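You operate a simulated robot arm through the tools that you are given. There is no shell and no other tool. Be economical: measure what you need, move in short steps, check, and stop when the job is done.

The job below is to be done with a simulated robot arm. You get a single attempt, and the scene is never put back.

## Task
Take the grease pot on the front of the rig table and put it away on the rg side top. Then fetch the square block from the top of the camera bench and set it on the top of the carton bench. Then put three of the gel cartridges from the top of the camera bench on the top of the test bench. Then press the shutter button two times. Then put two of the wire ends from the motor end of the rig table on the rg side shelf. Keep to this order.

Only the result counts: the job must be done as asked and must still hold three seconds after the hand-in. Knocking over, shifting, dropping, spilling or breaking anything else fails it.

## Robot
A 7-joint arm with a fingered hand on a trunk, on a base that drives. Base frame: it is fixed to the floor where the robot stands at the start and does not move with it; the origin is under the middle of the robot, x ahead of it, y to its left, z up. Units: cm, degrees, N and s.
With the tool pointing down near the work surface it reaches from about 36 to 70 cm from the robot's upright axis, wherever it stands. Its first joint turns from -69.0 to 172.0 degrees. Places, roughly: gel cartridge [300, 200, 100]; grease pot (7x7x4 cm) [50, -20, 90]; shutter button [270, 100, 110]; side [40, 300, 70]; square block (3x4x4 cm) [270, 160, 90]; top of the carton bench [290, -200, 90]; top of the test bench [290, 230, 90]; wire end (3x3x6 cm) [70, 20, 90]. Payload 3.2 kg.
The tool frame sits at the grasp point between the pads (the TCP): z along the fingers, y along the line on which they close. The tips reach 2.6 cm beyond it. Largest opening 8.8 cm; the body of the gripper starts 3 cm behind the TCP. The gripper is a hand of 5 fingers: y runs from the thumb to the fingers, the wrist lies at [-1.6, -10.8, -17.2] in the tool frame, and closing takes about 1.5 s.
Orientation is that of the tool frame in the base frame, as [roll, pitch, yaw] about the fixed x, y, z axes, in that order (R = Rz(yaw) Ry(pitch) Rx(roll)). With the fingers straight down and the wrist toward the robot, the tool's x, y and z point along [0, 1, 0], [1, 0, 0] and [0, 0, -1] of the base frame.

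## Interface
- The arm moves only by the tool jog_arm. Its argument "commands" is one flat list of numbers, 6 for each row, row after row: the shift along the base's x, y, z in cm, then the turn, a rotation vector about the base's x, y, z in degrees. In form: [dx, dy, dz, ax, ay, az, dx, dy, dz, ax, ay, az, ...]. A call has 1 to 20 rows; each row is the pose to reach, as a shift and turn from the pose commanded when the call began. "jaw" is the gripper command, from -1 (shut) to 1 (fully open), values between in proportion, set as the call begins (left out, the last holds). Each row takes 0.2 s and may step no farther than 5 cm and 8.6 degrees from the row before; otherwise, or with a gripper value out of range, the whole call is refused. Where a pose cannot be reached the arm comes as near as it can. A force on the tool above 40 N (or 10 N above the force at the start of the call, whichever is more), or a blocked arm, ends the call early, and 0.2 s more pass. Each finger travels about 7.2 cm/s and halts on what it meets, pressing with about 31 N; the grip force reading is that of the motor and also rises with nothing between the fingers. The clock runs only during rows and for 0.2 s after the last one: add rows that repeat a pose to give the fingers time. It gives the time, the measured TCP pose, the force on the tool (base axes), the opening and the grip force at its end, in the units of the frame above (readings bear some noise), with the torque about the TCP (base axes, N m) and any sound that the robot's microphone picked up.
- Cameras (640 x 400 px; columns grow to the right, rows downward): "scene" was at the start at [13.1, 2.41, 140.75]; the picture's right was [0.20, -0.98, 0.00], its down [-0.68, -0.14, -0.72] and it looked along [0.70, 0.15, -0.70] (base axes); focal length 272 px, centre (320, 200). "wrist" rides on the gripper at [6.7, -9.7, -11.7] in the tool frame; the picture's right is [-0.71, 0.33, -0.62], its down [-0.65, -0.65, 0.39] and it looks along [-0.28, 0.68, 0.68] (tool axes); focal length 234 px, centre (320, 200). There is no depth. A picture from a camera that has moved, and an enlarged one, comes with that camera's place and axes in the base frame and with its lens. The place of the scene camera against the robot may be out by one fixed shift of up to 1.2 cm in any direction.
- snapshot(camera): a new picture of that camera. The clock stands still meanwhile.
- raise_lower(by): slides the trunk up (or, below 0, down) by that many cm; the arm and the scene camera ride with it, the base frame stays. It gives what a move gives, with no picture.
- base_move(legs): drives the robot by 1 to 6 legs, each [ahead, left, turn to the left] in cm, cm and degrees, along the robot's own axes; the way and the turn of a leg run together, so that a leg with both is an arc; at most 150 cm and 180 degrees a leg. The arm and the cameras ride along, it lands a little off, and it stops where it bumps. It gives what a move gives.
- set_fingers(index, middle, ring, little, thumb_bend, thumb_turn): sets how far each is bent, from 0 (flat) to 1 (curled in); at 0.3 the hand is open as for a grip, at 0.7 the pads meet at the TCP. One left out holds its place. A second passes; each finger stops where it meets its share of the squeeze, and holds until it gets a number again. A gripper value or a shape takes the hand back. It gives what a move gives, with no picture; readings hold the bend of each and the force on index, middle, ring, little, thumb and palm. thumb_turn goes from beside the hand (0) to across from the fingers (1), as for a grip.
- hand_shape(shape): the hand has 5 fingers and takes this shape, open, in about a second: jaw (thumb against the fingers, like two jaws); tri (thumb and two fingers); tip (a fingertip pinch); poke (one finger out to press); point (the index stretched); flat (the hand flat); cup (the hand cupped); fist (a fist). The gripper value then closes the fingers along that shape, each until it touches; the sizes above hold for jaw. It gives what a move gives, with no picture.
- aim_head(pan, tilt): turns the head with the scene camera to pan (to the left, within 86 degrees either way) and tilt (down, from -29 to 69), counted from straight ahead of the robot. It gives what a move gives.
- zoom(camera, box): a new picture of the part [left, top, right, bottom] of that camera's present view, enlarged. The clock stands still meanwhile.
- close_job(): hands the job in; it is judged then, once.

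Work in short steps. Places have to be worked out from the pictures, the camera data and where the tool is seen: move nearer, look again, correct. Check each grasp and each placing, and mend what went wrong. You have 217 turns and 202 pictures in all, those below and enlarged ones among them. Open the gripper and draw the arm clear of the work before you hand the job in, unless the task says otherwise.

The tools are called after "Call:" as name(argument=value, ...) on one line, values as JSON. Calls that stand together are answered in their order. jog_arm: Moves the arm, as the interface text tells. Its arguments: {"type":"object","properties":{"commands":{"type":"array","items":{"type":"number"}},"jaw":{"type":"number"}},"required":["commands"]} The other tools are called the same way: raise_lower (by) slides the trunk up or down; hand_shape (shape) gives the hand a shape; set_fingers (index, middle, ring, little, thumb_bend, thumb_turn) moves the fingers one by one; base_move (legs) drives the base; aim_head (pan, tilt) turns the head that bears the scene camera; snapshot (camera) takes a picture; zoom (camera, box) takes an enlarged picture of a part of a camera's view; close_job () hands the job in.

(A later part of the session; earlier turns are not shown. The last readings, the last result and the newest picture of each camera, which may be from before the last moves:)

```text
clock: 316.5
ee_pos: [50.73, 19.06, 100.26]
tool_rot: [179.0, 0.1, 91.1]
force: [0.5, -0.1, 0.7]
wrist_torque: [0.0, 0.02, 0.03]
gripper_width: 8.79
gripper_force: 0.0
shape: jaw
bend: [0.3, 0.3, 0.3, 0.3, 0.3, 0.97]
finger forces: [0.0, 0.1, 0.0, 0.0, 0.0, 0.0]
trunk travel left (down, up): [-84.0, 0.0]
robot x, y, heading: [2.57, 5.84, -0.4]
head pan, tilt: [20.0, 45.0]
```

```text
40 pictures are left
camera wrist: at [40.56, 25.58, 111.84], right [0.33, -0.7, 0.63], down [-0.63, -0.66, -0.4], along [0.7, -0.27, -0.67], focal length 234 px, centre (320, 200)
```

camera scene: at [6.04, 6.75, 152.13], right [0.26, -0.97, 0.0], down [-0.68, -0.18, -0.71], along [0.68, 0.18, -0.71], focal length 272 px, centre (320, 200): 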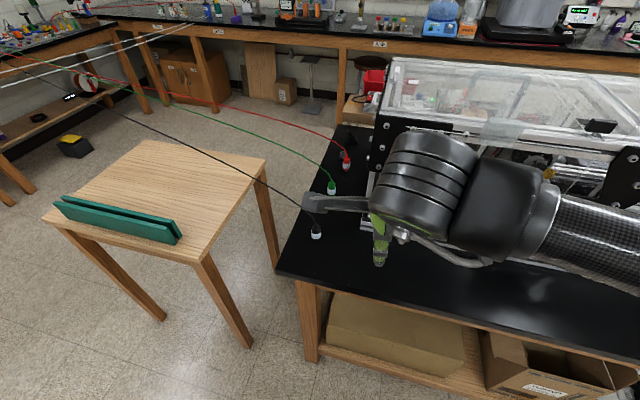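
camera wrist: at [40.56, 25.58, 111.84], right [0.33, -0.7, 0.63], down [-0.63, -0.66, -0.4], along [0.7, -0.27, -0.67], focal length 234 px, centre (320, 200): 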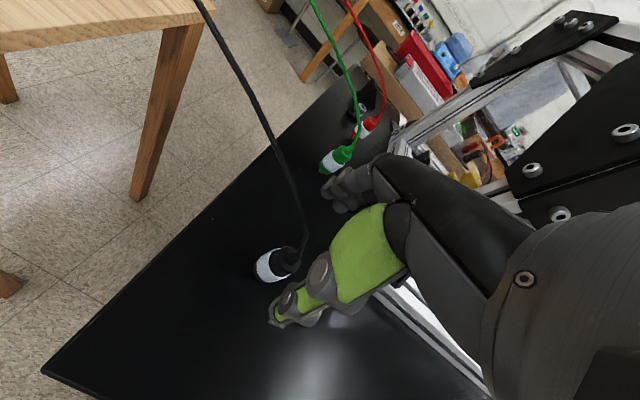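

Call:
jog_arm(commands=[0, -0.2, -3, 0, 0, 0, 0, -0.2, -5.5, 0, 0, 0, 0, -0.2, -6.8, 0, 0, 0])

Call:
jog_arm(commands=[0, 0, 0, 0, 0, 0, 0, 0, 0, 0, 0, 0, 0, 0, 0, 0, 0, 0, 0, 0, 0, 0, 0, 0, 0, 0, 0, 0, 0, 0, 0, 0, 0, 0, 0, 0, 0, 0, 0, 0, 0, 0], jaw=-0.8)

Call:
jog_arm(commands=[0, 0, 0.5, 0, 0, 0, 0, 0, 1.5, 0, 0, 0, 0, 0, 3, 0, 0, 0, 0, 0, 5, 0, 0, 0])

Call:
snapshot(camera="wrist")

```text
clock: 317.3
ee_pos: [50.75, 18.98, 93.51]
tool_rot: [179.0, 0.2, 91.0]
force: [0.3, 0.3, 0.0]
wrist_torque: [-0.04, -0.02, -0.01]
gripper_width: 8.77
gripper_force: 0.1
shape: jaw
bend: [0.3, 0.3, 0.3, 0.3, 0.3, 0.97]
finger forces: [0.1, 0.1, 0.0, 0.1, 0.0, 0.0]
trunk travel left (down, up): [-84.0, 0.0]
robot x, y, heading: [2.23, 5.6, -0.4]
head pan, tilt: [20.0, 45.0]
```

```text
clock: 318.9
ee_pos: [50.92, 19.06, 93.61]
tool_rot: [179.0, 0.1, 91.0]
force: [-0.5, -0.9, -1.1]
wrist_torque: [0.02, -0.02, -0.02]
gripper_width: 1.45
gripper_force: 31.2
shape: jaw
bend: [0.62, 0.6, 0.7, 0.69, 0.52, 1.0]
finger forces: [15.4, 9.6, 0.0, 0.1, 25.7, 0.1]
trunk travel left (down, up): [-84.0, 0.0]
robot x, y, heading: [2.58, 5.88, -0.4]
head pan, tilt: [20.0, 45.0]
```

```text
clock: 319.9
ee_pos: [51.05, 19.02, 98.72]
tool_rot: [179.1, 0.1, 91.2]
force: [-0.4, -0.6, -0.6]
wrist_torque: [0.01, 0.01, 0.0]
gripper_width: 1.44
gripper_force: 31.5
shape: jaw
bend: [0.62, 0.6, 0.7, 0.69, 0.52, 1.0]
finger forces: [15.4, 9.8, 0.1, 0.0, 25.7, 0.0]
trunk travel left (down, up): [-84.0, 0.0]
robot x, y, heading: [2.16, 5.86, -0.3]
head pan, tilt: [20.0, 45.0]
```

```text
39 pictures are left
camera wrist: at [40.85, 25.35, 110.23], right [0.33, -0.7, 0.63], down [-0.63, -0.66, -0.4], along [0.7, -0.27, -0.67], focal length 234 px, centre (320, 200)
```

wrist: 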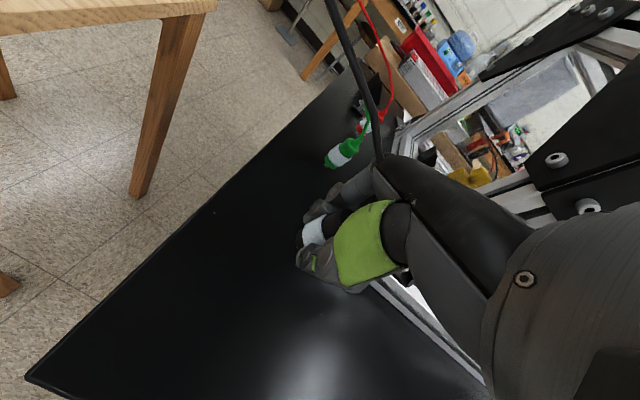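

Wire end is held. Lift, retract, and drive to the side table.

Call:
jog_arm(commands=[0, 0, 4, 0, 0, 0, -1, -1, 8, 0, 0, 0, -3, -4, 12, 0, 0, 0, -6, -7, 14, 0, 0, 0, -8, -10, 14, 0, 0, 0, -8, -13, 14, 0, 0, 0])

Call:
base_move(legs=[[-34, 0, 0], [0, 150, 0], [0, 37, 0], [0, 0, 90], [0, -58, 0]])

Call:
aim_head(pan=0, tilt=30)

Call:
raise_lower(by=-20)

Call:
snapshot(camera="scene")

```text
refused: row 3 steps farther than a row can; nothing moved
```

```text
clock: 338.0
ee_pos: [14.98, 242.82, 98.69]
tool_rot: [179.0, 0.0, -179.0]
force: [-0.2, 0.8, 0.6]
wrist_torque: [0.0, 0.01, 0.02]
gripper_width: 1.43
gripper_force: 30.8
shape: jaw
bend: [0.62, 0.6, 0.7, 0.69, 0.52, 1.0]
finger forces: [15.5, 9.7, 0.0, 0.0, 25.3, 0.0]
trunk travel left (down, up): [-84.0, 0.0]
robot x, y, heading: [28.02, 194.45, 89.7]
head pan, tilt: [20.0, 45.0]
```

```text
clock: 338.8
ee_pos: [15.04, 242.86, 98.66]
tool_rot: [179.0, 0.1, -179.1]
force: [0.1, 0.7, -1.1]
wrist_torque: [-0.02, -0.03, 0.0]
gripper_width: 1.44
gripper_force: 30.5
shape: jaw
bend: [0.62, 0.6, 0.7, 0.69, 0.52, 1.0]
finger forces: [15.4, 9.7, 0.1, 0.0, 25.3, 0.0]
trunk travel left (down, up): [-84.0, 0.0]
robot x, y, heading: [27.95, 194.07, 89.2]
head pan, tilt: [0.0, 30.0]
```

```text
clock: 341.0
ee_pos: [15.06, 242.86, 78.74]
tool_rot: [179.0, 0.1, -179.1]
force: [0.0, -0.4, -0.5]
wrist_torque: [0.01, -0.01, 0.03]
gripper_width: 1.43
gripper_force: 30.9
shape: jaw
bend: [0.62, 0.6, 0.7, 0.69, 0.52, 1.0]
finger forces: [15.4, 9.8, 0.0, 0.0, 25.2, 0.0]
trunk travel left (down, up): [-64.0, 20.0]
robot x, y, heading: [28.18, 193.96, 89.2]
head pan, tilt: [0.0, 30.0]
```

```text
38 pictures are left
camera scene: at [28.18, 209.04, 134.39], right [1.0, -0.01, 0.0], down [0.0, -0.5, -0.87], along [0.01, 0.87, -0.5], focal length 272 px, centre (320, 200)
```

scene: 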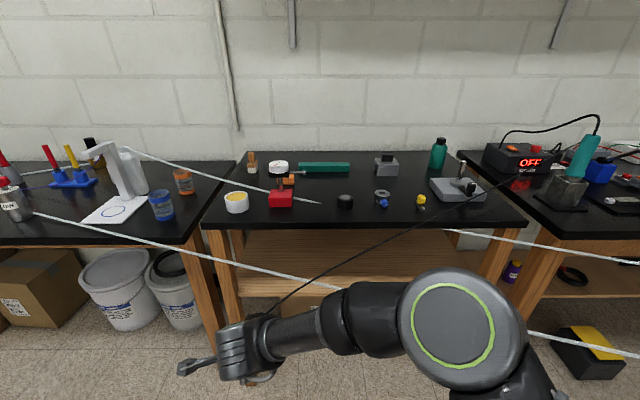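

Everything is intact. Zoom on the shelf to locate its front edge.

Call:
zoom(camera="scene", box=[180, 190, 540, 340])

Call:
snapshot(camera="wrist")

```text
1.78 times, centred on (360, 265) of scene
camera zoom: at [28.18, 209.04, 134.39], right [1.0, -0.01, 0.0], down [0.0, -0.5, -0.87], along [0.01, 0.87, -0.5], focal length 484 px, centre (249, 84)
```

zoom: 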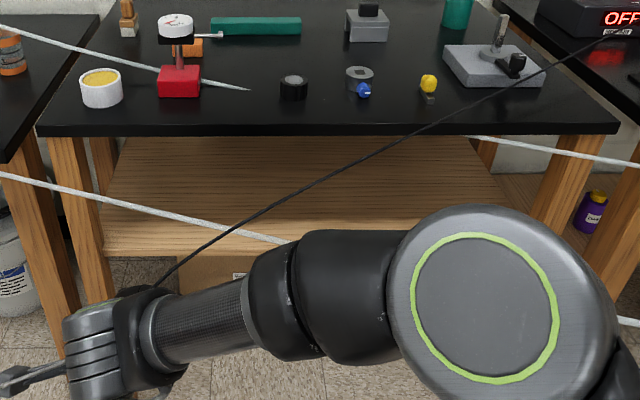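

```text
36 pictures are left
camera wrist: at [8.47, 232.67, 90.22], right [0.7, 0.33, 0.63], down [0.66, -0.64, -0.4], along [0.27, 0.7, -0.67], focal length 234 px, centre (320, 200)
```

wrist: 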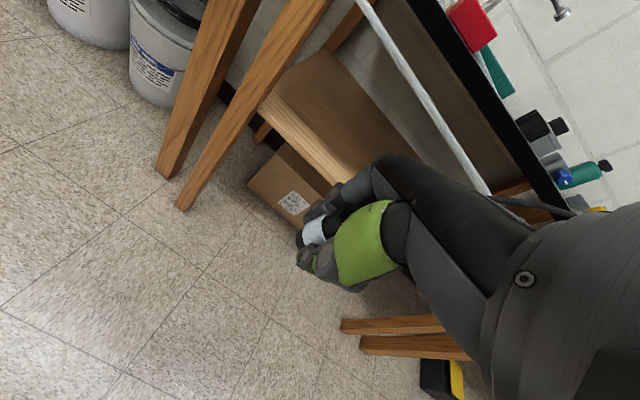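

Shelf judged at z≈56, front edge y≈280. Lower the trunk, tilt the hand 20° forward and stretch the arm before entering under the top.

Call:
raise_lower(by=-16)

Call:
jog_arm(commands=[1, 2, 0, 4, 0, 0, 2, 4, 0, 8, 0, 0, 3, 7, 0, 12, 0, 0, 4, 10, 0, 16, 0, 0, 5, 13, 0, 20, 0, 0, 6, 16, 0, 20, 0, 0])

Call:
snapshot(camera="scene")

Call:
snapshot(camera="wrist")

```text
clock: 342.8
ee_pos: [15.19, 242.74, 62.66]
tool_rot: [178.9, 0.1, -179.1]
force: [-0.1, 0.7, -1.3]
wrist_torque: [-0.03, 0.02, -0.03]
gripper_width: 1.43
gripper_force: 31.0
shape: jaw
bend: [0.62, 0.6, 0.7, 0.69, 0.52, 1.0]
finger forces: [15.5, 9.8, 0.1, 0.0, 25.2, 0.0]
trunk travel left (down, up): [-48.0, 36.0]
robot x, y, heading: [28.07, 194.29, 89.1]
head pan, tilt: [0.0, 30.0]
```

```text
clock: 344.2
ee_pos: [21.05, 258.92, 62.53]
tool_rot: [159.0, 0.4, -179.1]
force: [-0.8, 0.4, -1.0]
wrist_torque: [-0.03, -0.01, -0.01]
gripper_width: 1.43
gripper_force: 31.7
shape: jaw
bend: [0.62, 0.6, 0.7, 0.69, 0.52, 1.0]
finger forces: [15.6, 10.1, 0.0, 0.0, 25.5, 0.1]
trunk travel left (down, up): [-48.0, 36.0]
robot x, y, heading: [28.33, 194.4, 89.3]
head pan, tilt: [0.0, 30.0]
```

```text
35 pictures are left
camera scene: at [28.19, 209.09, 118.38], right [1.0, -0.01, 0.0], down [0.0, -0.5, -0.87], along [0.01, 0.87, -0.5], focal length 272 px, centre (320, 200)
```

scene: 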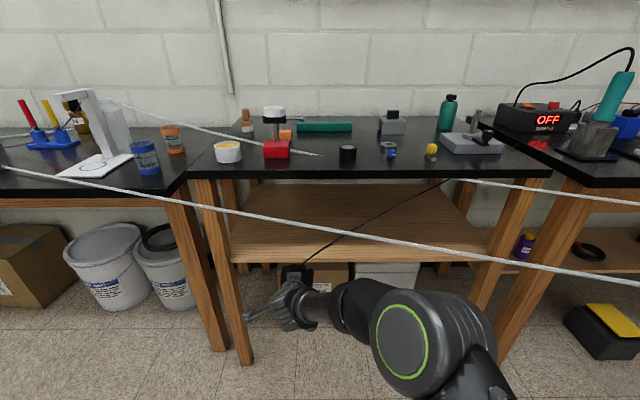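

```text
34 pictures are left
camera wrist: at [14.51, 245.48, 69.94], right [0.7, 0.1, 0.71], down [0.66, -0.46, -0.59], along [0.27, 0.88, -0.39], focal length 234 px, centre (320, 200)
```

wrist: 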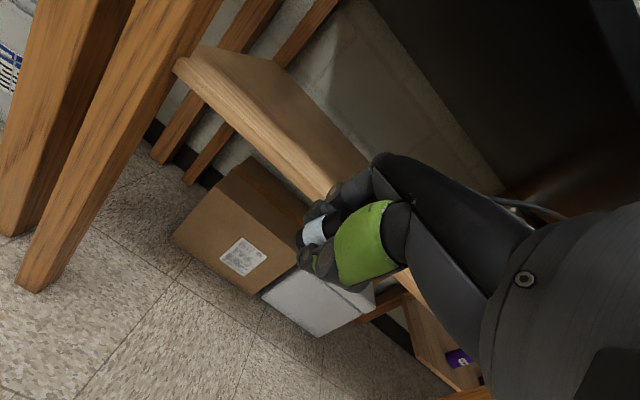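

Shelf top ≈57.5, front edge ≈275. Raise 1.5 cm and drive in 22 cm.

Call:
raise_lower(by=1.5)

Call:
base_move(legs=[[14, 0, 0]])

Call:
snapshot(camera="wrist")

Call:
snapshot(camera="scene")

```text
clock: 344.9
ee_pos: [21.12, 258.85, 64.05]
tool_rot: [159.0, 0.4, -179.1]
force: [-0.2, 0.2, 0.5]
wrist_torque: [-0.03, 0.03, 0.01]
gripper_width: 1.44
gripper_force: 30.9
shape: jaw
bend: [0.62, 0.6, 0.7, 0.69, 0.52, 1.0]
finger forces: [15.6, 10.2, 0.0, 0.0, 25.4, 0.0]
trunk travel left (down, up): [-49.5, 34.5]
robot x, y, heading: [28.12, 194.39, 89.6]
head pan, tilt: [0.0, 30.0]
```

```text
clock: 346.2
ee_pos: [21.44, 273.24, 63.96]
tool_rot: [159.1, 0.4, -179.3]
force: [0.6, -0.5, -0.1]
wrist_torque: [-0.03, 0.0, 0.0]
gripper_width: 1.42
gripper_force: 31.2
shape: jaw
bend: [0.62, 0.6, 0.7, 0.69, 0.52, 1.0]
finger forces: [15.7, 10.1, 0.1, 0.1, 25.3, 0.0]
trunk travel left (down, up): [-49.5, 34.5]
robot x, y, heading: [28.22, 208.37, 89.3]
head pan, tilt: [0.0, 30.0]
```

```text
33 pictures are left
camera wrist: at [14.77, 259.72, 71.43], right [0.7, 0.1, 0.71], down [0.66, -0.46, -0.59], along [0.27, 0.88, -0.39], focal length 234 px, centre (320, 200)
```

wrist: 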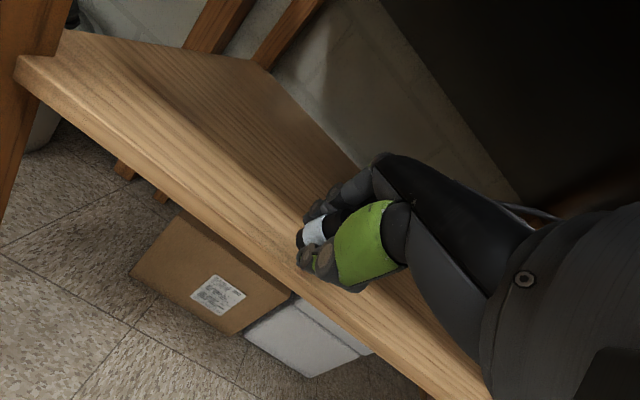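

```text
32 pictures are left
camera scene: at [28.36, 223.33, 119.87], right [1.0, -0.01, 0.0], down [-0.01, -0.5, -0.87], along [0.01, 0.87, -0.5], focal length 272 px, centre (320, 200)
```

scene: 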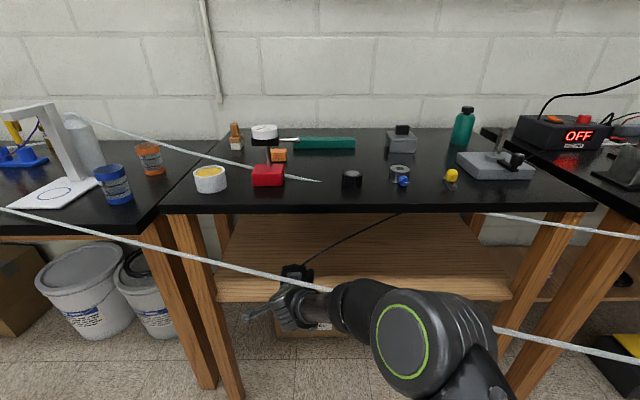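

Call:
base_move(legs=[[10, 0, 0]])

Call:
snapshot(camera="wrist")

Call:
snapshot(camera="scene")

```text
clock: 347.4
ee_pos: [21.72, 283.28, 64.07]
tool_rot: [159.1, 0.4, -179.4]
force: [-0.4, 1.1, -0.4]
wrist_torque: [0.01, 0.0, 0.0]
gripper_width: 1.4
gripper_force: 31.1
shape: jaw
bend: [0.62, 0.6, 0.7, 0.69, 0.52, 1.0]
finger forces: [15.6, 10.2, 0.0, 0.0, 25.4, 0.1]
trunk travel left (down, up): [-49.5, 34.5]
robot x, y, heading: [28.58, 218.36, 89.2]
head pan, tilt: [0.0, 30.0]
```

```text
31 pictures are left
camera wrist: at [15.05, 269.85, 71.42], right [0.7, 0.09, 0.71], down [0.66, -0.47, -0.59], along [0.27, 0.88, -0.39], focal length 234 px, centre (320, 200)
```

wrist: 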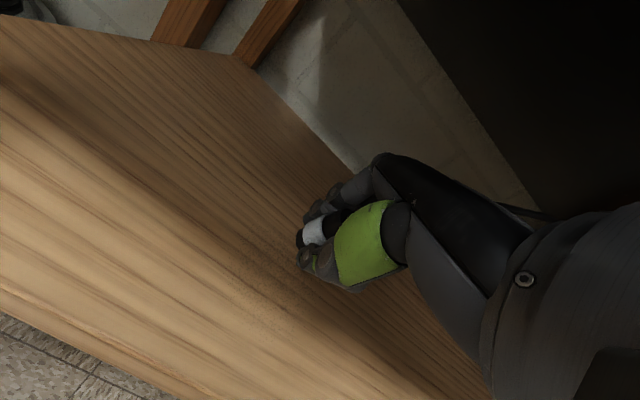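

```text
30 pictures are left
camera scene: at [28.53, 233.43, 119.87], right [1.0, -0.01, 0.0], down [-0.01, -0.5, -0.87], along [0.01, 0.87, -0.5], focal length 272 px, centre (320, 200)
```

scene: 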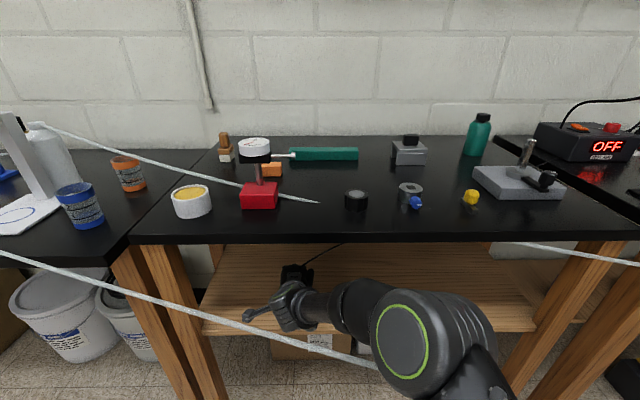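

The plug is over the shelf. Lower gently to contact.

Call:
jog_arm(commands=[0, 0, -0.6, 0, 0, 0, 0, 0, -1.2, 0, 0, 0, 0, 0, -1.8, 0, 0, 0, 0, 0, -2.1, 0, 0, 0])

```text
clock: 348.4
ee_pos: [21.61, 283.36, 62.08]
tool_rot: [158.9, 0.5, -179.5]
force: [-0.8, 0.1, 0.3]
wrist_torque: [0.01, -0.03, 0.01]
gripper_width: 1.42
gripper_force: 31.0
shape: jaw
bend: [0.62, 0.6, 0.7, 0.69, 0.52, 1.0]
finger forces: [15.6, 10.2, 0.1, 0.0, 25.4, 0.0]
trunk travel left (down, up): [-49.5, 34.5]
robot x, y, heading: [28.3, 218.65, 88.9]
head pan, tilt: [0.0, 30.0]
```

Call:
jog_arm(commands=[0, 0, -0.3, 0, 0, 0, 0, 0, -0.6, 0, 0, 0, 0, 0, -0.9, 0, 0, 0, 0, 0, -1.2, 0, 0, 0])

Call:
snapshot(camera="wrist")

```text
clock: 349.4
ee_pos: [21.73, 283.38, 61.26]
tool_rot: [158.4, 0.4, -179.6]
force: [0.3, -2.1, 15.3]
wrist_torque: [0.13, 0.01, -0.02]
gripper_width: 1.49
gripper_force: 31.1
shape: jaw
bend: [0.62, 0.6, 0.7, 0.69, 0.52, 1.0]
finger forces: [18.6, 12.2, 0.0, 0.1, 27.9, 0.0]
trunk travel left (down, up): [-49.5, 34.5]
robot x, y, heading: [27.99, 218.49, 89.4]
head pan, tilt: [0.0, 30.0]
```

```text
29 pictures are left
camera wrist: at [15.06, 269.82, 68.53], right [0.7, 0.09, 0.71], down [0.66, -0.46, -0.6], along [0.27, 0.88, -0.38], focal length 234 px, centre (320, 200)
```

wrist: 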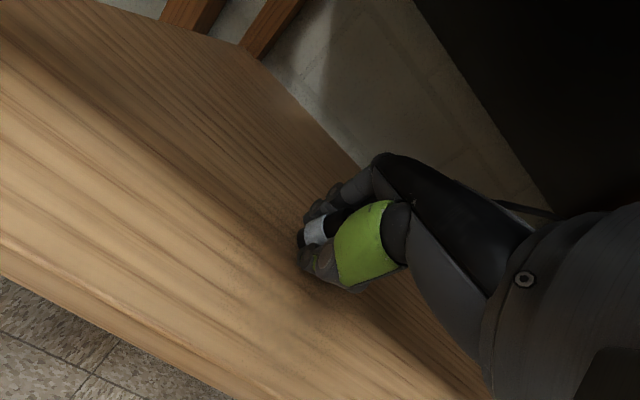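

Contact. Ease up 0.3 and open partly.

Call:
jog_arm(commands=[0, 0, 0.3, 0, 0, 0, 0, 0, 0.3, 0, 0, 0, 0, 0, 0.3, 0, 0, 0, 0, 0, 0.3, 0, 0, 0, 0, 0, 0.3, 0, 0, 0], jaw=0.1)

Call:
snapshot(camera="wrist")

```text
clock: 350.6
ee_pos: [21.68, 283.27, 61.3]
tool_rot: [158.9, 0.3, -179.5]
force: [0.1, 2.8, 7.3]
wrist_torque: [0.0, -0.04, -0.02]
gripper_width: 4.51
gripper_force: 0.1
shape: jaw
bend: [0.48, 0.41, 0.72, 0.46, 0.0, 1.0]
finger forces: [0.0, 0.0, 0.0, 0.0, 8.2, 0.0]
trunk travel left (down, up): [-49.5, 34.5]
robot x, y, heading: [28.26, 218.39, 89.0]
head pan, tilt: [0.0, 30.0]
```

```text
28 pictures are left
camera wrist: at [15.06, 269.83, 68.55], right [0.7, 0.09, 0.71], down [0.66, -0.46, -0.59], along [0.27, 0.88, -0.39], focal length 234 px, centre (320, 200)
```

wrist: 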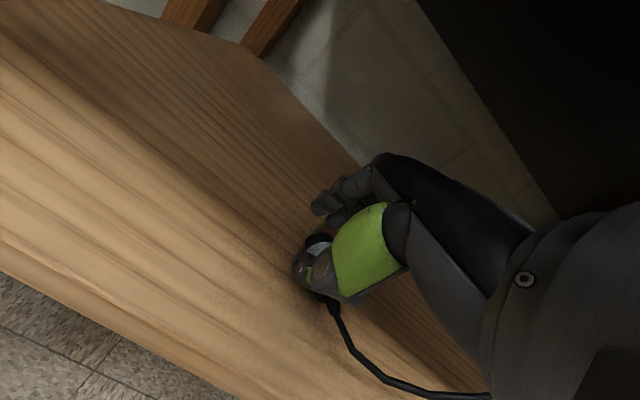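

Call:
jog_arm(commands=[0, -0.3, 0.8, 0, 0, 0, 0, -0.7, 1.8, 0, 0, 0, 0, -1, 2.8, 0, 0, 0])

Call:
zoom(camera="wrist", box=[220, 160, 420, 350])

```text
clock: 351.4
ee_pos: [21.68, 282.27, 63.88]
tool_rot: [159.1, 0.4, -179.5]
force: [0.2, 0.8, -0.2]
wrist_torque: [0.02, 0.02, 0.01]
gripper_width: 4.8
gripper_force: 0.0
shape: jaw
bend: [0.48, 0.4, 0.72, 0.46, 0.33, 0.99]
finger forces: [0.0, 0.1, 0.1, 0.0, 0.0, 0.0]
trunk travel left (down, up): [-49.5, 34.5]
robot x, y, heading: [28.1, 218.52, 89.3]
head pan, tilt: [0.0, 30.0]
```

```text
2.11 times, centred on (320, 255) of wrist
camera zoom: at [15.06, 268.8, 71.29], right [0.7, 0.09, 0.71], down [0.66, -0.47, -0.59], along [0.27, 0.88, -0.39], focal length 493 px, centre (320, 84)
```

zoom: 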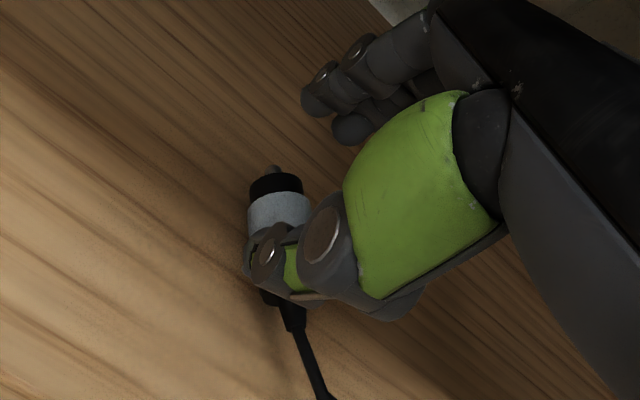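

Plug lies on the shelf. Raise 2 cm more and pull back slowly, then look.

Call:
jog_arm(commands=[0, 0, 1, 0, 0, 0, 0, -0.5, 2, 0, 0, 0, 0, -3, 2.3, 0, 0, 0, 0, -6, 2.3, 0, 0, 0])

Call:
snapshot(camera="wrist")

```text
clock: 352.4
ee_pos: [21.95, 276.36, 66.18]
tool_rot: [158.9, 0.4, -179.6]
force: [-0.3, -0.2, -0.5]
wrist_torque: [0.0, 0.06, -0.04]
gripper_width: 4.79
gripper_force: 0.1
shape: jaw
bend: [0.48, 0.4, 0.72, 0.46, 0.33, 0.99]
finger forces: [0.1, 0.0, 0.1, 0.1, 0.0, 0.0]
trunk travel left (down, up): [-49.5, 34.5]
robot x, y, heading: [28.3, 218.6, 89.3]
head pan, tilt: [0.0, 30.0]
```

```text
26 pictures are left
camera wrist: at [15.21, 262.88, 73.58], right [0.7, 0.09, 0.71], down [0.66, -0.47, -0.59], along [0.27, 0.88, -0.39], focal length 234 px, centre (320, 200)
```

wrist: 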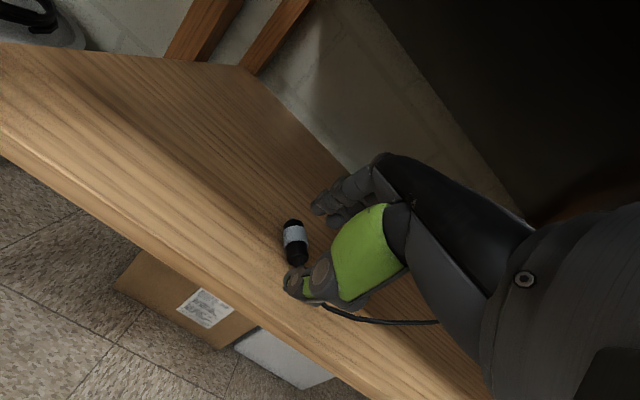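

The first wire end rests on the shelf (~(23, 282)). Back straight out.

Call:
base_move(legs=[[-26, 0, 0]])

Call:
raise_lower(by=34.5)

Call:
jog_arm(commands=[0, -2, 3, -4, 0, 0, 0, -4, 6, -8, 0, 0, 0, -6, 9, -12, 0, 0, 0, -9, 11, -16, 0, 0, 0, -12, 13, -20, 0, 0, 0, -15, 14, -20, 0, 0], jaw=1)

Call:
snapshot(camera="scene")

```text
clock: 354.2
ee_pos: [21.27, 250.98, 66.25]
tool_rot: [159.1, 0.4, -179.2]
force: [-0.1, -0.3, 1.0]
wrist_torque: [-0.02, 0.0, -0.01]
gripper_width: 4.8
gripper_force: 0.1
shape: jaw
bend: [0.48, 0.4, 0.72, 0.46, 0.33, 0.99]
finger forces: [0.0, 0.0, 0.0, 0.0, 0.1, 0.0]
trunk travel left (down, up): [-49.5, 34.5]
robot x, y, heading: [27.58, 192.96, 89.1]
head pan, tilt: [0.0, 30.0]
```

```text
clock: 357.6
ee_pos: [21.3, 251.01, 100.72]
tool_rot: [159.0, 0.4, -179.3]
force: [-0.2, -0.3, 0.6]
wrist_torque: [0.01, 0.01, -0.01]
gripper_width: 4.8
gripper_force: 0.0
shape: jaw
bend: [0.48, 0.4, 0.72, 0.46, 0.33, 0.99]
finger forces: [0.0, 0.0, 0.0, 0.0, 0.0, 0.1]
trunk travel left (down, up): [-84.0, 0.0]
robot x, y, heading: [27.86, 193.36, 89.5]
head pan, tilt: [0.0, 30.0]
```

```text
clock: 359.0
ee_pos: [21.45, 236.06, 114.71]
tool_rot: [179.0, 0.1, -179.1]
force: [0.6, -0.8, -0.1]
wrist_torque: [-0.01, 0.01, 0.02]
gripper_width: 8.81
gripper_force: 0.0
shape: jaw
bend: [0.3, 0.3, 0.3, 0.3, 0.3, 0.97]
finger forces: [0.0, 0.0, 0.1, 0.0, 0.1, 0.0]
trunk travel left (down, up): [-84.0, 0.0]
robot x, y, heading: [27.97, 193.27, 89.4]
head pan, tilt: [0.0, 30.0]
```

```text
25 pictures are left
camera scene: at [28.23, 207.8, 154.4], right [1.0, -0.01, 0.0], down [-0.01, -0.5, -0.87], along [0.01, 0.87, -0.5], focal length 272 px, centre (320, 200)
```

scene: 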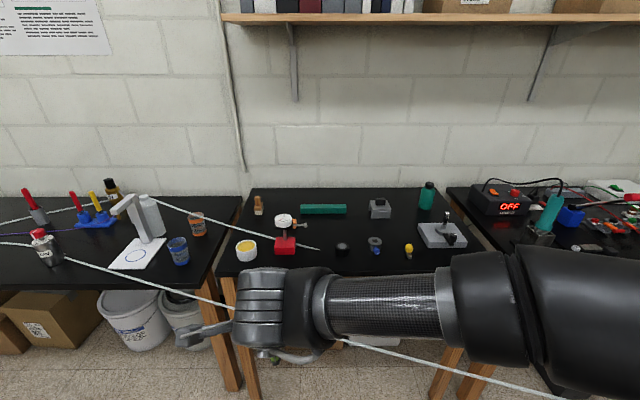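

Return to the rig table for the green wire end.

Call:
base_move(legs=[[0, 60, 0.5], [0, 0, -90], [0, -150, 0], [0, -36, 0]])

```text
clock: 375.2
ee_pos: [2.83, 13.24, 114.62]
tool_rot: [179.1, 0.1, 88.9]
force: [-0.4, -0.1, 0.1]
wrist_torque: [-0.01, -0.04, -0.05]
gripper_width: 8.8
gripper_force: 0.0
shape: jaw
bend: [0.3, 0.3, 0.3, 0.3, 0.3, 0.97]
finger forces: [0.0, 0.0, 0.0, 0.0, 0.1, 0.0]
trunk travel left (down, up): [-84.0, 0.0]
robot x, y, heading: [-40.51, 8.33, -2.8]
head pan, tilt: [0.0, 30.0]
```

Call:
jog_arm(commands=[0, 3, 0, 0, 0, 1, 0, 6, 0, 0, 0, 2])

Call:
base_move(legs=[[46, 0, 2.8]])

Call:
snapshot(camera="wrist")

```text
clock: 375.8
ee_pos: [3.18, 19.41, 114.36]
tool_rot: [179.0, 0.1, 90.9]
force: [0.2, 1.5, -0.2]
wrist_torque: [0.04, 0.01, 0.03]
gripper_width: 8.77
gripper_force: 0.0
shape: jaw
bend: [0.3, 0.3, 0.3, 0.3, 0.3, 0.97]
finger forces: [0.1, 0.0, 0.0, 0.0, 0.0, 0.0]
trunk travel left (down, up): [-84.0, 0.0]
robot x, y, heading: [-40.32, 8.41, -2.5]
head pan, tilt: [0.0, 30.0]
```

```text
clock: 378.6
ee_pos: [48.7, 20.53, 114.36]
tool_rot: [179.0, 0.1, 93.8]
force: [0.3, 0.1, 0.3]
wrist_torque: [0.01, 0.0, 0.02]
gripper_width: 8.8
gripper_force: 0.1
shape: jaw
bend: [0.3, 0.3, 0.3, 0.3, 0.3, 0.97]
finger forces: [0.0, 0.1, 0.0, 0.1, 0.1, 0.0]
trunk travel left (down, up): [-84.0, 0.0]
robot x, y, heading: [5.82, 7.27, 0.6]
head pan, tilt: [0.0, 30.0]
```

```text
24 pictures are left
camera wrist: at [38.34, 26.55, 125.96], right [0.37, -0.68, 0.63], down [-0.6, -0.69, -0.4], along [0.71, -0.23, -0.67], focal length 234 px, centre (320, 200)
```

wrist: 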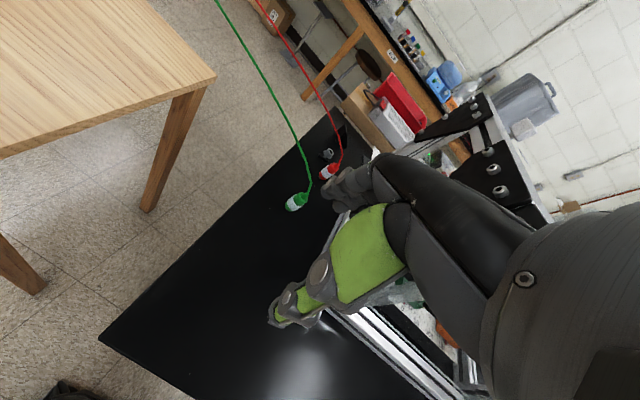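

Call:
jog_arm(commands=[4, -0.3, 0, 0, 0, -1, 8, -0.6, 0, 0, 0, -2, 12, -0.9, 0, 0, 0, -3, 16, -1.1, -2, 0, 0, -3, 19.3, -1.2, -5, 0, 0, -3, 19.3, -1.2, -9, 0, 0, -3, 19.3, -1.2, -13, 0, 0, -3])

Call:
snapshot(camera="wrist")

Call:
snapshot(camera="scene")

```text
clock: 380.2
ee_pos: [68.29, 19.42, 101.41]
tool_rot: [179.0, 0.1, 90.8]
force: [-0.3, 1.3, 0.3]
wrist_torque: [-0.01, 0.03, 0.02]
gripper_width: 8.8
gripper_force: 0.1
shape: jaw
bend: [0.3, 0.3, 0.3, 0.3, 0.3, 0.97]
finger forces: [0.0, 0.1, 0.1, 0.1, 0.0, 0.1]
trunk travel left (down, up): [-84.0, 0.0]
robot x, y, heading: [5.91, 6.95, 0.5]
head pan, tilt: [0.0, 30.0]
```

```text
23 pictures are left
camera wrist: at [58.23, 25.87, 112.92], right [0.33, -0.7, 0.63], down [-0.64, -0.66, -0.4], along [0.7, -0.27, -0.67], focal length 234 px, centre (320, 200)
```

wrist: 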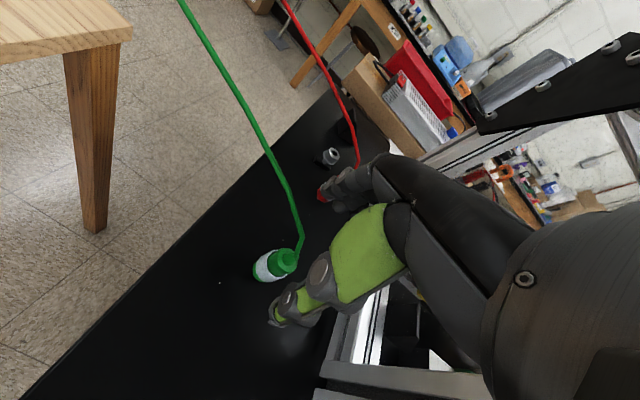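

```text
22 pictures are left
camera scene: at [20.16, 8.26, 154.38], right [0.01, -1.0, 0.0], down [-0.5, 0.0, -0.87], along [0.87, 0.01, -0.5], focal length 272 px, centre (320, 200)
```

scene: 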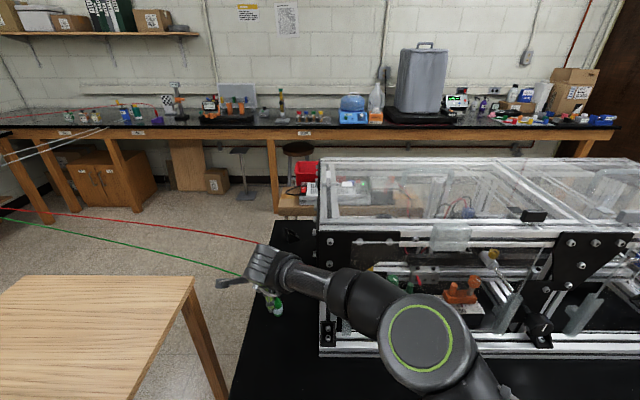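

Green plug at (68.5, 18.9). Descend and grip.

Call:
jog_arm(commands=[0.2, -0.4, -3, 0, 0, 0, 0.2, -0.4, -6, 0, 0, 0, 0.2, -0.4, -7.9, 0, 0, 0])

Call:
jog_arm(commands=[0, 0, 0, 0, 0, 0, 0, 0, 0, 0, 0, 0, 0, 0, 0, 0, 0, 0, 0, 0, 0, 0, 0, 0, 0, 0, 0, 0, 0, 0, 0, 0, 0, 0, 0, 0, 0, 0, 0, 0, 0, 0], jaw=-0.8)

Call:
snapshot(camera="wrist")

```text
clock: 381.0
ee_pos: [68.21, 19.1, 93.66]
tool_rot: [178.9, 0.0, 90.8]
force: [0.0, -0.1, 0.4]
wrist_torque: [-0.01, -0.01, -0.03]
gripper_width: 8.76
gripper_force: 0.1
shape: jaw
bend: [0.3, 0.3, 0.3, 0.3, 0.3, 0.97]
finger forces: [0.0, 0.1, 0.1, 0.0, 0.1, 0.0]
trunk travel left (down, up): [-84.0, 0.0]
robot x, y, heading: [5.69, 7.49, 0.4]
head pan, tilt: [0.0, 30.0]
```

```text
clock: 382.6
ee_pos: [68.1, 18.98, 93.63]
tool_rot: [179.1, 0.2, 90.8]
force: [-0.2, -0.3, 0.6]
wrist_torque: [0.0, -0.02, -0.01]
gripper_width: 1.42
gripper_force: 31.2
shape: jaw
bend: [0.64, 0.59, 0.7, 0.69, 0.51, 1.0]
finger forces: [14.9, 10.2, 0.0, 0.0, 25.6, 0.1]
trunk travel left (down, up): [-84.0, 0.0]
robot x, y, heading: [6.05, 7.58, 0.3]
head pan, tilt: [0.0, 30.0]
```

```text
21 pictures are left
camera wrist: at [58.05, 25.49, 105.22], right [0.33, -0.7, 0.63], down [-0.64, -0.66, -0.4], along [0.7, -0.27, -0.67], focal length 234 px, centre (320, 200)
```

wrist: 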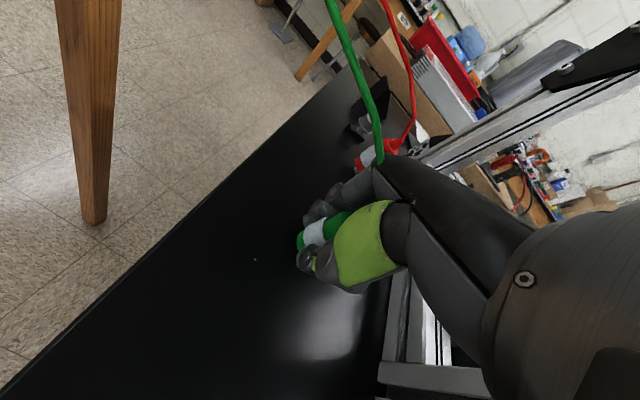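

Green one gripped. Lift and retract.

Call:
jog_arm(commands=[0, 0, 1, 0, 0, 0, 0, 0, 4, 0, 0, 0, 0, 0, 8, 0, 0, 0, 0, 0, 12, 0, 0, 0, -4, 0, 14, 0, 0, 0, -8, 0, 14, 0, 0, 0, -12, 0, 14, 0, 0, 0, -16, 0, 14, 0, 0, 0, -20, 0, 14, 0, 0, 0])

Call:
snapshot(camera="wrist")

```text
clock: 384.6
ee_pos: [48.22, 19.16, 107.68]
tool_rot: [179.0, 0.0, 90.6]
force: [0.3, -0.7, -1.1]
wrist_torque: [0.02, -0.01, -0.02]
gripper_width: 1.43
gripper_force: 31.3
shape: jaw
bend: [0.64, 0.59, 0.7, 0.69, 0.52, 1.0]
finger forces: [15.0, 10.9, 0.0, 0.0, 25.7, 0.0]
trunk travel left (down, up): [-84.0, 0.0]
robot x, y, heading: [6.13, 7.36, 0.5]
head pan, tilt: [0.0, 30.0]
```

```text
20 pictures are left
camera wrist: at [38.1, 25.55, 119.16], right [0.33, -0.7, 0.63], down [-0.64, -0.66, -0.4], along [0.7, -0.27, -0.67], focal length 234 px, centre (320, 200)
```

wrist: 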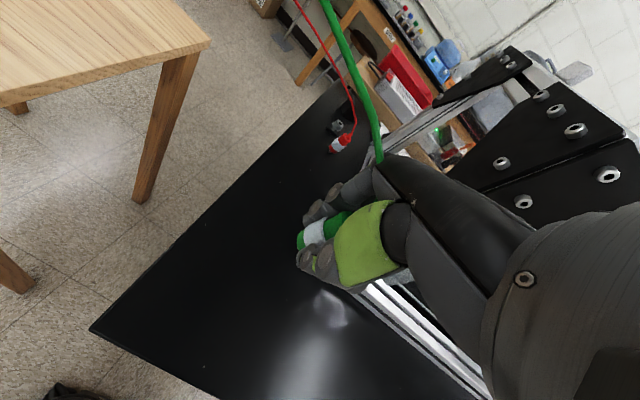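

Call:
base_move(legs=[[-38, 0, 0], [0, 150, 0], [0, 37, 0], [0, 0, 90], [0, -72, 0]])

Call:
raise_lower(by=-43.5)

Call:
snapshot(camera="wrist")

```text
clock: 403.3
ee_pos: [20.75, 238.14, 107.52]
tool_rot: [179.0, 0.1, -175.9]
force: [0.1, -0.5, -0.2]
wrist_torque: [-0.03, -0.01, -0.02]
gripper_width: 1.42
gripper_force: 31.1
shape: jaw
bend: [0.64, 0.59, 0.7, 0.69, 0.52, 1.0]
finger forces: [15.1, 11.1, 0.1, 0.0, 25.2, 0.0]
trunk travel left (down, up): [-84.0, 0.0]
robot x, y, heading: [35.01, 196.42, 93.6]
head pan, tilt: [0.0, 30.0]
```

```text
refused: -43.5 is not a number from -40 to 40
```

```text
19 pictures are left
camera wrist: at [14.77, 227.72, 119.12], right [0.68, 0.37, 0.63], down [0.69, -0.6, -0.4], along [0.23, 0.71, -0.67], focal length 234 px, centre (320, 200)
```

wrist: 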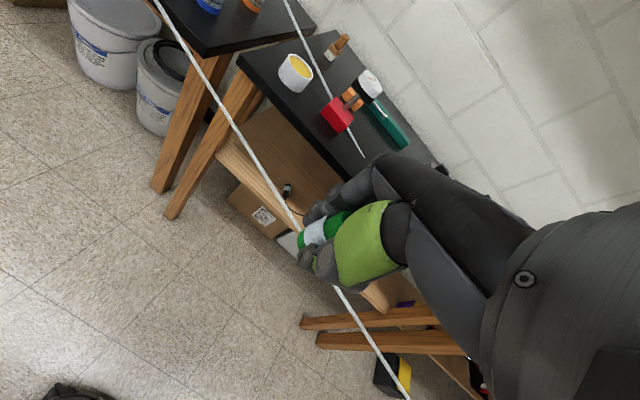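

Correct heading and shift right so the second plug goes beside the first; lower the trunk in two steps.

Call:
base_move(legs=[[0, -13, -3.6]])

Call:
raise_lower(by=-40)

Call:
raise_lower(by=-3.5)

Call:
jog_arm(commands=[0, 3, 0, 4, 0, 0, 0, 6, 0, 8, 0, 0, 0, 9, 0, 12, 0, 0, 0, 12, 0, 16, 0, 0, 0, 15, 0, 20, 0, 0, 0, 18, 0, 20, 0, 0, 0, 21, 0, 20, 0, 0])

Call:
snapshot(camera="wrist")

Call:
snapshot(camera="scene")

```text
clock: 404.6
ee_pos: [36.11, 239.47, 107.56]
tool_rot: [179.0, 0.2, -179.3]
force: [-0.4, 0.6, -0.5]
wrist_torque: [0.03, -0.02, 0.02]
gripper_width: 1.41
gripper_force: 30.7
shape: jaw
bend: [0.64, 0.59, 0.7, 0.69, 0.52, 1.0]
finger forces: [15.0, 11.1, 0.0, 0.0, 25.2, 0.0]
trunk travel left (down, up): [-84.0, 0.0]
robot x, y, heading: [47.96, 197.06, 90.1]
head pan, tilt: [0.0, 30.0]
```

```text
clock: 408.4
ee_pos: [36.12, 239.48, 67.64]
tool_rot: [179.0, 0.0, -179.4]
force: [-0.2, 0.0, -0.8]
wrist_torque: [0.01, -0.02, -0.03]
gripper_width: 1.4
gripper_force: 30.5
shape: jaw
bend: [0.64, 0.59, 0.7, 0.69, 0.52, 1.0]
finger forces: [15.0, 11.3, 0.0, 0.0, 25.1, 0.0]
trunk travel left (down, up): [-44.0, 40.0]
robot x, y, heading: [47.76, 197.01, 90.3]
head pan, tilt: [0.0, 30.0]
```

```text
clock: 409.2
ee_pos: [36.23, 239.49, 64.13]
tool_rot: [178.9, 0.1, -179.4]
force: [0.5, 0.5, 0.1]
wrist_torque: [-0.02, -0.03, 0.0]
gripper_width: 1.4
gripper_force: 31.3
shape: jaw
bend: [0.64, 0.59, 0.7, 0.69, 0.52, 1.0]
finger forces: [15.0, 11.2, 0.1, 0.1, 25.2, 0.0]
trunk travel left (down, up): [-40.5, 43.5]
robot x, y, heading: [48.3, 197.03, 90.0]
head pan, tilt: [0.0, 30.0]
```

```text
clock: 410.8
ee_pos: [36.37, 260.38, 64.37]
tool_rot: [159.0, 0.5, -179.4]
force: [-0.3, 0.3, 0.3]
wrist_torque: [-0.02, 0.0, 0.0]
gripper_width: 1.38
gripper_force: 31.0
shape: jaw
bend: [0.64, 0.59, 0.7, 0.69, 0.52, 1.0]
finger forces: [15.0, 12.0, 0.0, 0.1, 25.0, 0.1]
trunk travel left (down, up): [-40.5, 43.5]
robot x, y, heading: [48.42, 197.2, 90.4]
head pan, tilt: [0.0, 30.0]
```

```text
18 pictures are left
camera wrist: at [29.67, 246.9, 71.8], right [0.7, 0.09, 0.71], down [0.66, -0.46, -0.59], along [0.27, 0.88, -0.39], focal length 234 px, centre (320, 200)
```

wrist: 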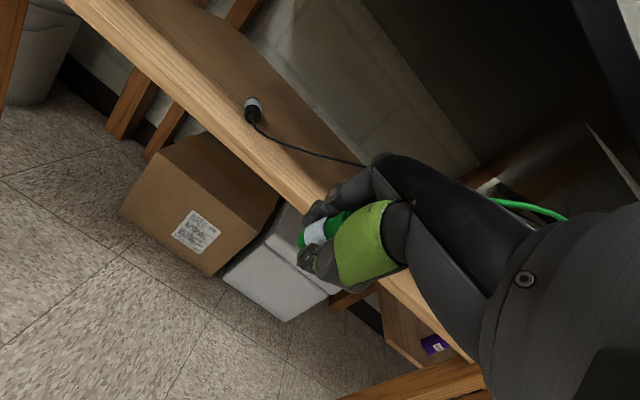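

```text
17 pictures are left
camera scene: at [47.82, 211.82, 110.88], right [1.0, 0.0, 0.0], down [0.0, -0.5, -0.87], along [0.0, 0.87, -0.5], focal length 272 px, centre (320, 200)
```

scene: 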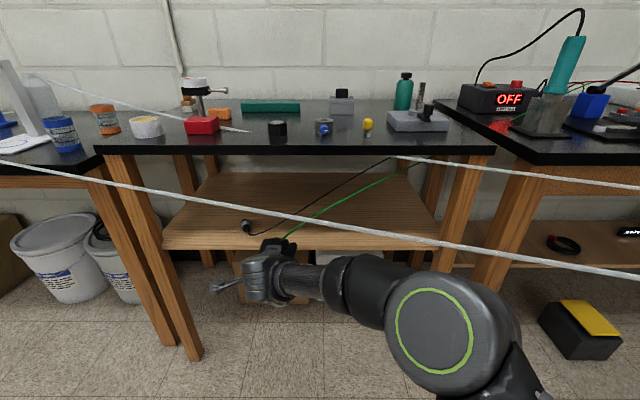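

First plug is steady on the shelf. Drive in for the second.

Call:
base_move(legs=[[23, 0, 0]])

Call:
jog_arm(commands=[0, 0, -0.6, 0, 0, 0, 0, 0, -1.2, 0, 0, 0, 0, 0, -1.8, 0, 0, 0])

Call:
snapshot(camera="wrist")

```text
clock: 412.5
ee_pos: [36.12, 282.89, 64.43]
tool_rot: [159.1, 0.4, -179.3]
force: [-1.1, 0.1, -0.8]
wrist_torque: [0.01, 0.03, 0.03]
gripper_width: 1.37
gripper_force: 30.7
shape: jaw
bend: [0.64, 0.59, 0.7, 0.69, 0.52, 1.0]
finger forces: [15.0, 12.1, 0.1, 0.1, 25.1, 0.1]
trunk travel left (down, up): [-40.5, 43.5]
robot x, y, heading: [48.06, 219.68, 90.4]
head pan, tilt: [0.0, 30.0]
```

```text
clock: 413.3
ee_pos: [35.92, 283.04, 62.61]
tool_rot: [159.0, 0.4, -179.2]
force: [0.5, 0.3, -0.1]
wrist_torque: [-0.01, 0.02, -0.01]
gripper_width: 1.4
gripper_force: 31.0
shape: jaw
bend: [0.64, 0.59, 0.7, 0.69, 0.52, 1.0]
finger forces: [14.9, 12.2, 0.0, 0.1, 25.1, 0.1]
trunk travel left (down, up): [-40.5, 43.5]
robot x, y, heading: [48.0, 219.98, 90.5]
head pan, tilt: [0.0, 30.0]
```

```text
16 pictures are left
camera wrist: at [29.37, 269.49, 69.97], right [0.7, 0.1, 0.71], down [0.66, -0.46, -0.59], along [0.27, 0.88, -0.39], focal length 234 px, centre (320, 200)
```

wrist: 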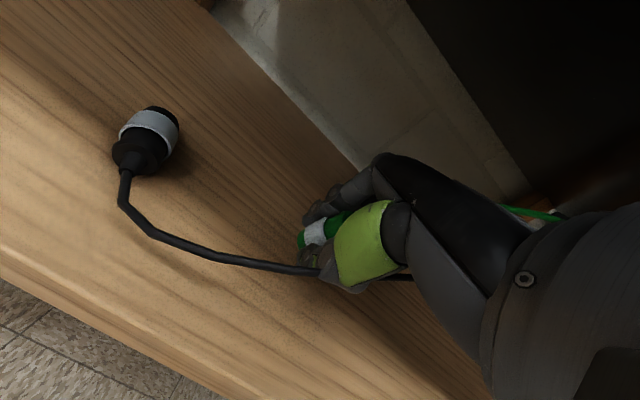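

Call:
jog_arm(commands=[0, 0, -0.3, 0, 0, 0, 0, 0, -0.6, 0, 0, 0, 0, 0, -0.9, 0, 0, 0, 0, 0, -1.3, 0, 0, 0])

```text
clock: 414.3
ee_pos: [36.02, 283.06, 61.41]
tool_rot: [158.9, 0.3, -179.4]
force: [-0.5, -0.3, 1.8]
wrist_torque: [0.02, -0.01, -0.01]
gripper_width: 1.41
gripper_force: 30.7
shape: jaw
bend: [0.64, 0.59, 0.7, 0.69, 0.52, 1.0]
finger forces: [15.4, 12.5, 0.0, 0.0, 25.1, 0.1]
trunk travel left (down, up): [-40.5, 43.5]
robot x, y, heading: [47.73, 220.01, 90.5]
head pan, tilt: [0.0, 30.0]
```

Just in contact. Open partly, then lift a little and look.

Call:
jog_arm(commands=[0, 0, 0.1, 0, 0, 0, 0, 0, 0.1, 0, 0, 0, 0, 0, 0.1, 0, 0, 0, 0, 0, 0.1, 0, 0, 0, 0, 0, 0.1, 0, 0, 0], jaw=0.1)

Call:
jog_arm(commands=[0, -0.3, 0.8, 0, 0, 0, 0, -0.7, 1.8, 0, 0, 0, 0, -1, 2.8, 0, 0, 0, 0, -1, 3.8, 0, 0, 0, 0, -1.5, 4.8, 0, 0, 0])

Call:
zoom(camera="wrist", box=[180, 140, 420, 350])

```text
clock: 415.5
ee_pos: [36.07, 282.98, 61.52]
tool_rot: [158.9, 0.3, -179.3]
force: [1.7, 0.8, 7.2]
wrist_torque: [-0.08, 0.04, -0.02]
gripper_width: 4.62
gripper_force: 0.0
shape: jaw
bend: [0.48, 0.41, 0.72, 0.46, 0.04, 1.0]
finger forces: [0.1, 0.0, 0.0, 0.0, 6.5, 0.1]
trunk travel left (down, up): [-40.5, 43.5]
robot x, y, heading: [47.51, 219.67, 90.2]
head pan, tilt: [0.0, 30.0]
```

```text
clock: 416.7
ee_pos: [36.04, 281.43, 66.38]
tool_rot: [159.0, 0.5, -179.2]
force: [-0.5, 0.7, 0.0]
wrist_torque: [-0.03, 0.03, -0.05]
gripper_width: 4.81
gripper_force: 0.1
shape: jaw
bend: [0.48, 0.4, 0.72, 0.46, 0.33, 0.99]
finger forces: [0.0, 0.1, 0.2, 0.0, 0.0, 0.1]
trunk travel left (down, up): [-40.5, 43.5]
robot x, y, heading: [47.78, 219.76, 90.3]
head pan, tilt: [0.0, 30.0]
```

```text
1.90 times, centred on (300, 245) of wrist
camera zoom: at [29.4, 268.04, 73.69], right [0.7, 0.1, 0.71], down [0.66, -0.46, -0.59], along [0.27, 0.88, -0.39], focal length 446 px, centre (358, 114)
```

zoom: 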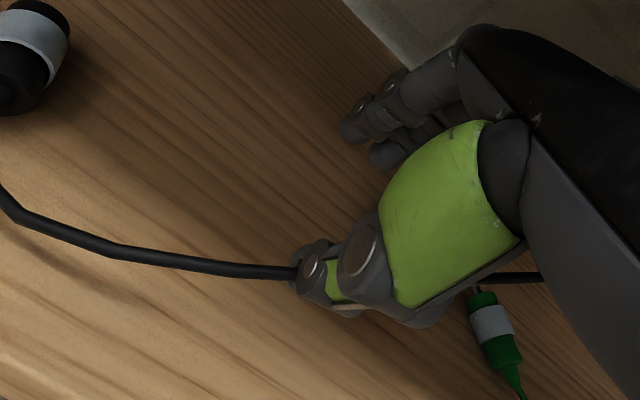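

The green plug rolled right along the shelf; back out and check that it rests.

Call:
jog_arm(commands=[0, -3, 0, 0, 0, 0, 0, -6, 0, 0, 0, 0])

Call:
base_move(legs=[[-24, 0, 0]])

Call:
snapshot(camera="scene")

Call:
snapshot(camera="wrist")

```text
clock: 417.3
ee_pos: [36.33, 275.47, 66.24]
tool_rot: [159.0, 0.3, -179.3]
force: [0.4, 0.5, -0.6]
wrist_torque: [-0.02, 0.0, 0.0]
gripper_width: 4.82
gripper_force: 0.1
shape: jaw
bend: [0.48, 0.4, 0.72, 0.46, 0.33, 0.99]
finger forces: [0.0, 0.0, 0.0, 0.0, 0.0, 0.1]
trunk travel left (down, up): [-40.5, 43.5]
robot x, y, heading: [47.74, 219.79, 90.8]
head pan, tilt: [0.0, 30.0]
```

```text
clock: 419.1
ee_pos: [36.38, 251.66, 66.2]
tool_rot: [159.0, 0.4, -179.4]
force: [-0.2, -0.5, 0.3]
wrist_torque: [0.01, 0.01, -0.02]
gripper_width: 4.84
gripper_force: 0.1
shape: jaw
bend: [0.48, 0.4, 0.72, 0.46, 0.33, 0.99]
finger forces: [0.1, 0.0, 0.0, 0.0, 0.0, 0.0]
trunk travel left (down, up): [-40.5, 43.5]
robot x, y, heading: [47.6, 195.7, 90.2]
head pan, tilt: [0.0, 30.0]
```

```text
14 pictures are left
camera scene: at [47.83, 210.56, 110.89], right [1.0, 0.01, 0.0], down [0.0, -0.5, -0.87], along [-0.01, 0.87, -0.5], focal length 272 px, centre (320, 200)
```

scene: 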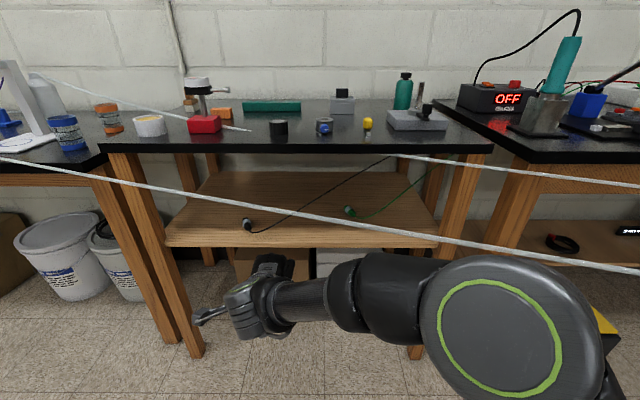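

```text
13 pictures are left
camera wrist: at [29.87, 238.17, 73.64], right [0.7, 0.09, 0.71], down [0.66, -0.46, -0.59], along [0.27, 0.88, -0.39], focal length 234 px, centre (320, 200)
```

wrist: 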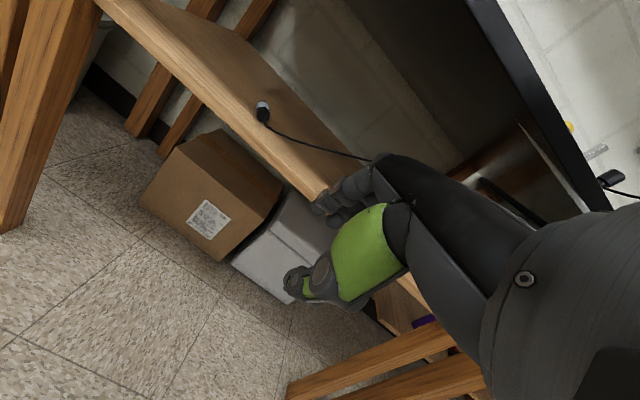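

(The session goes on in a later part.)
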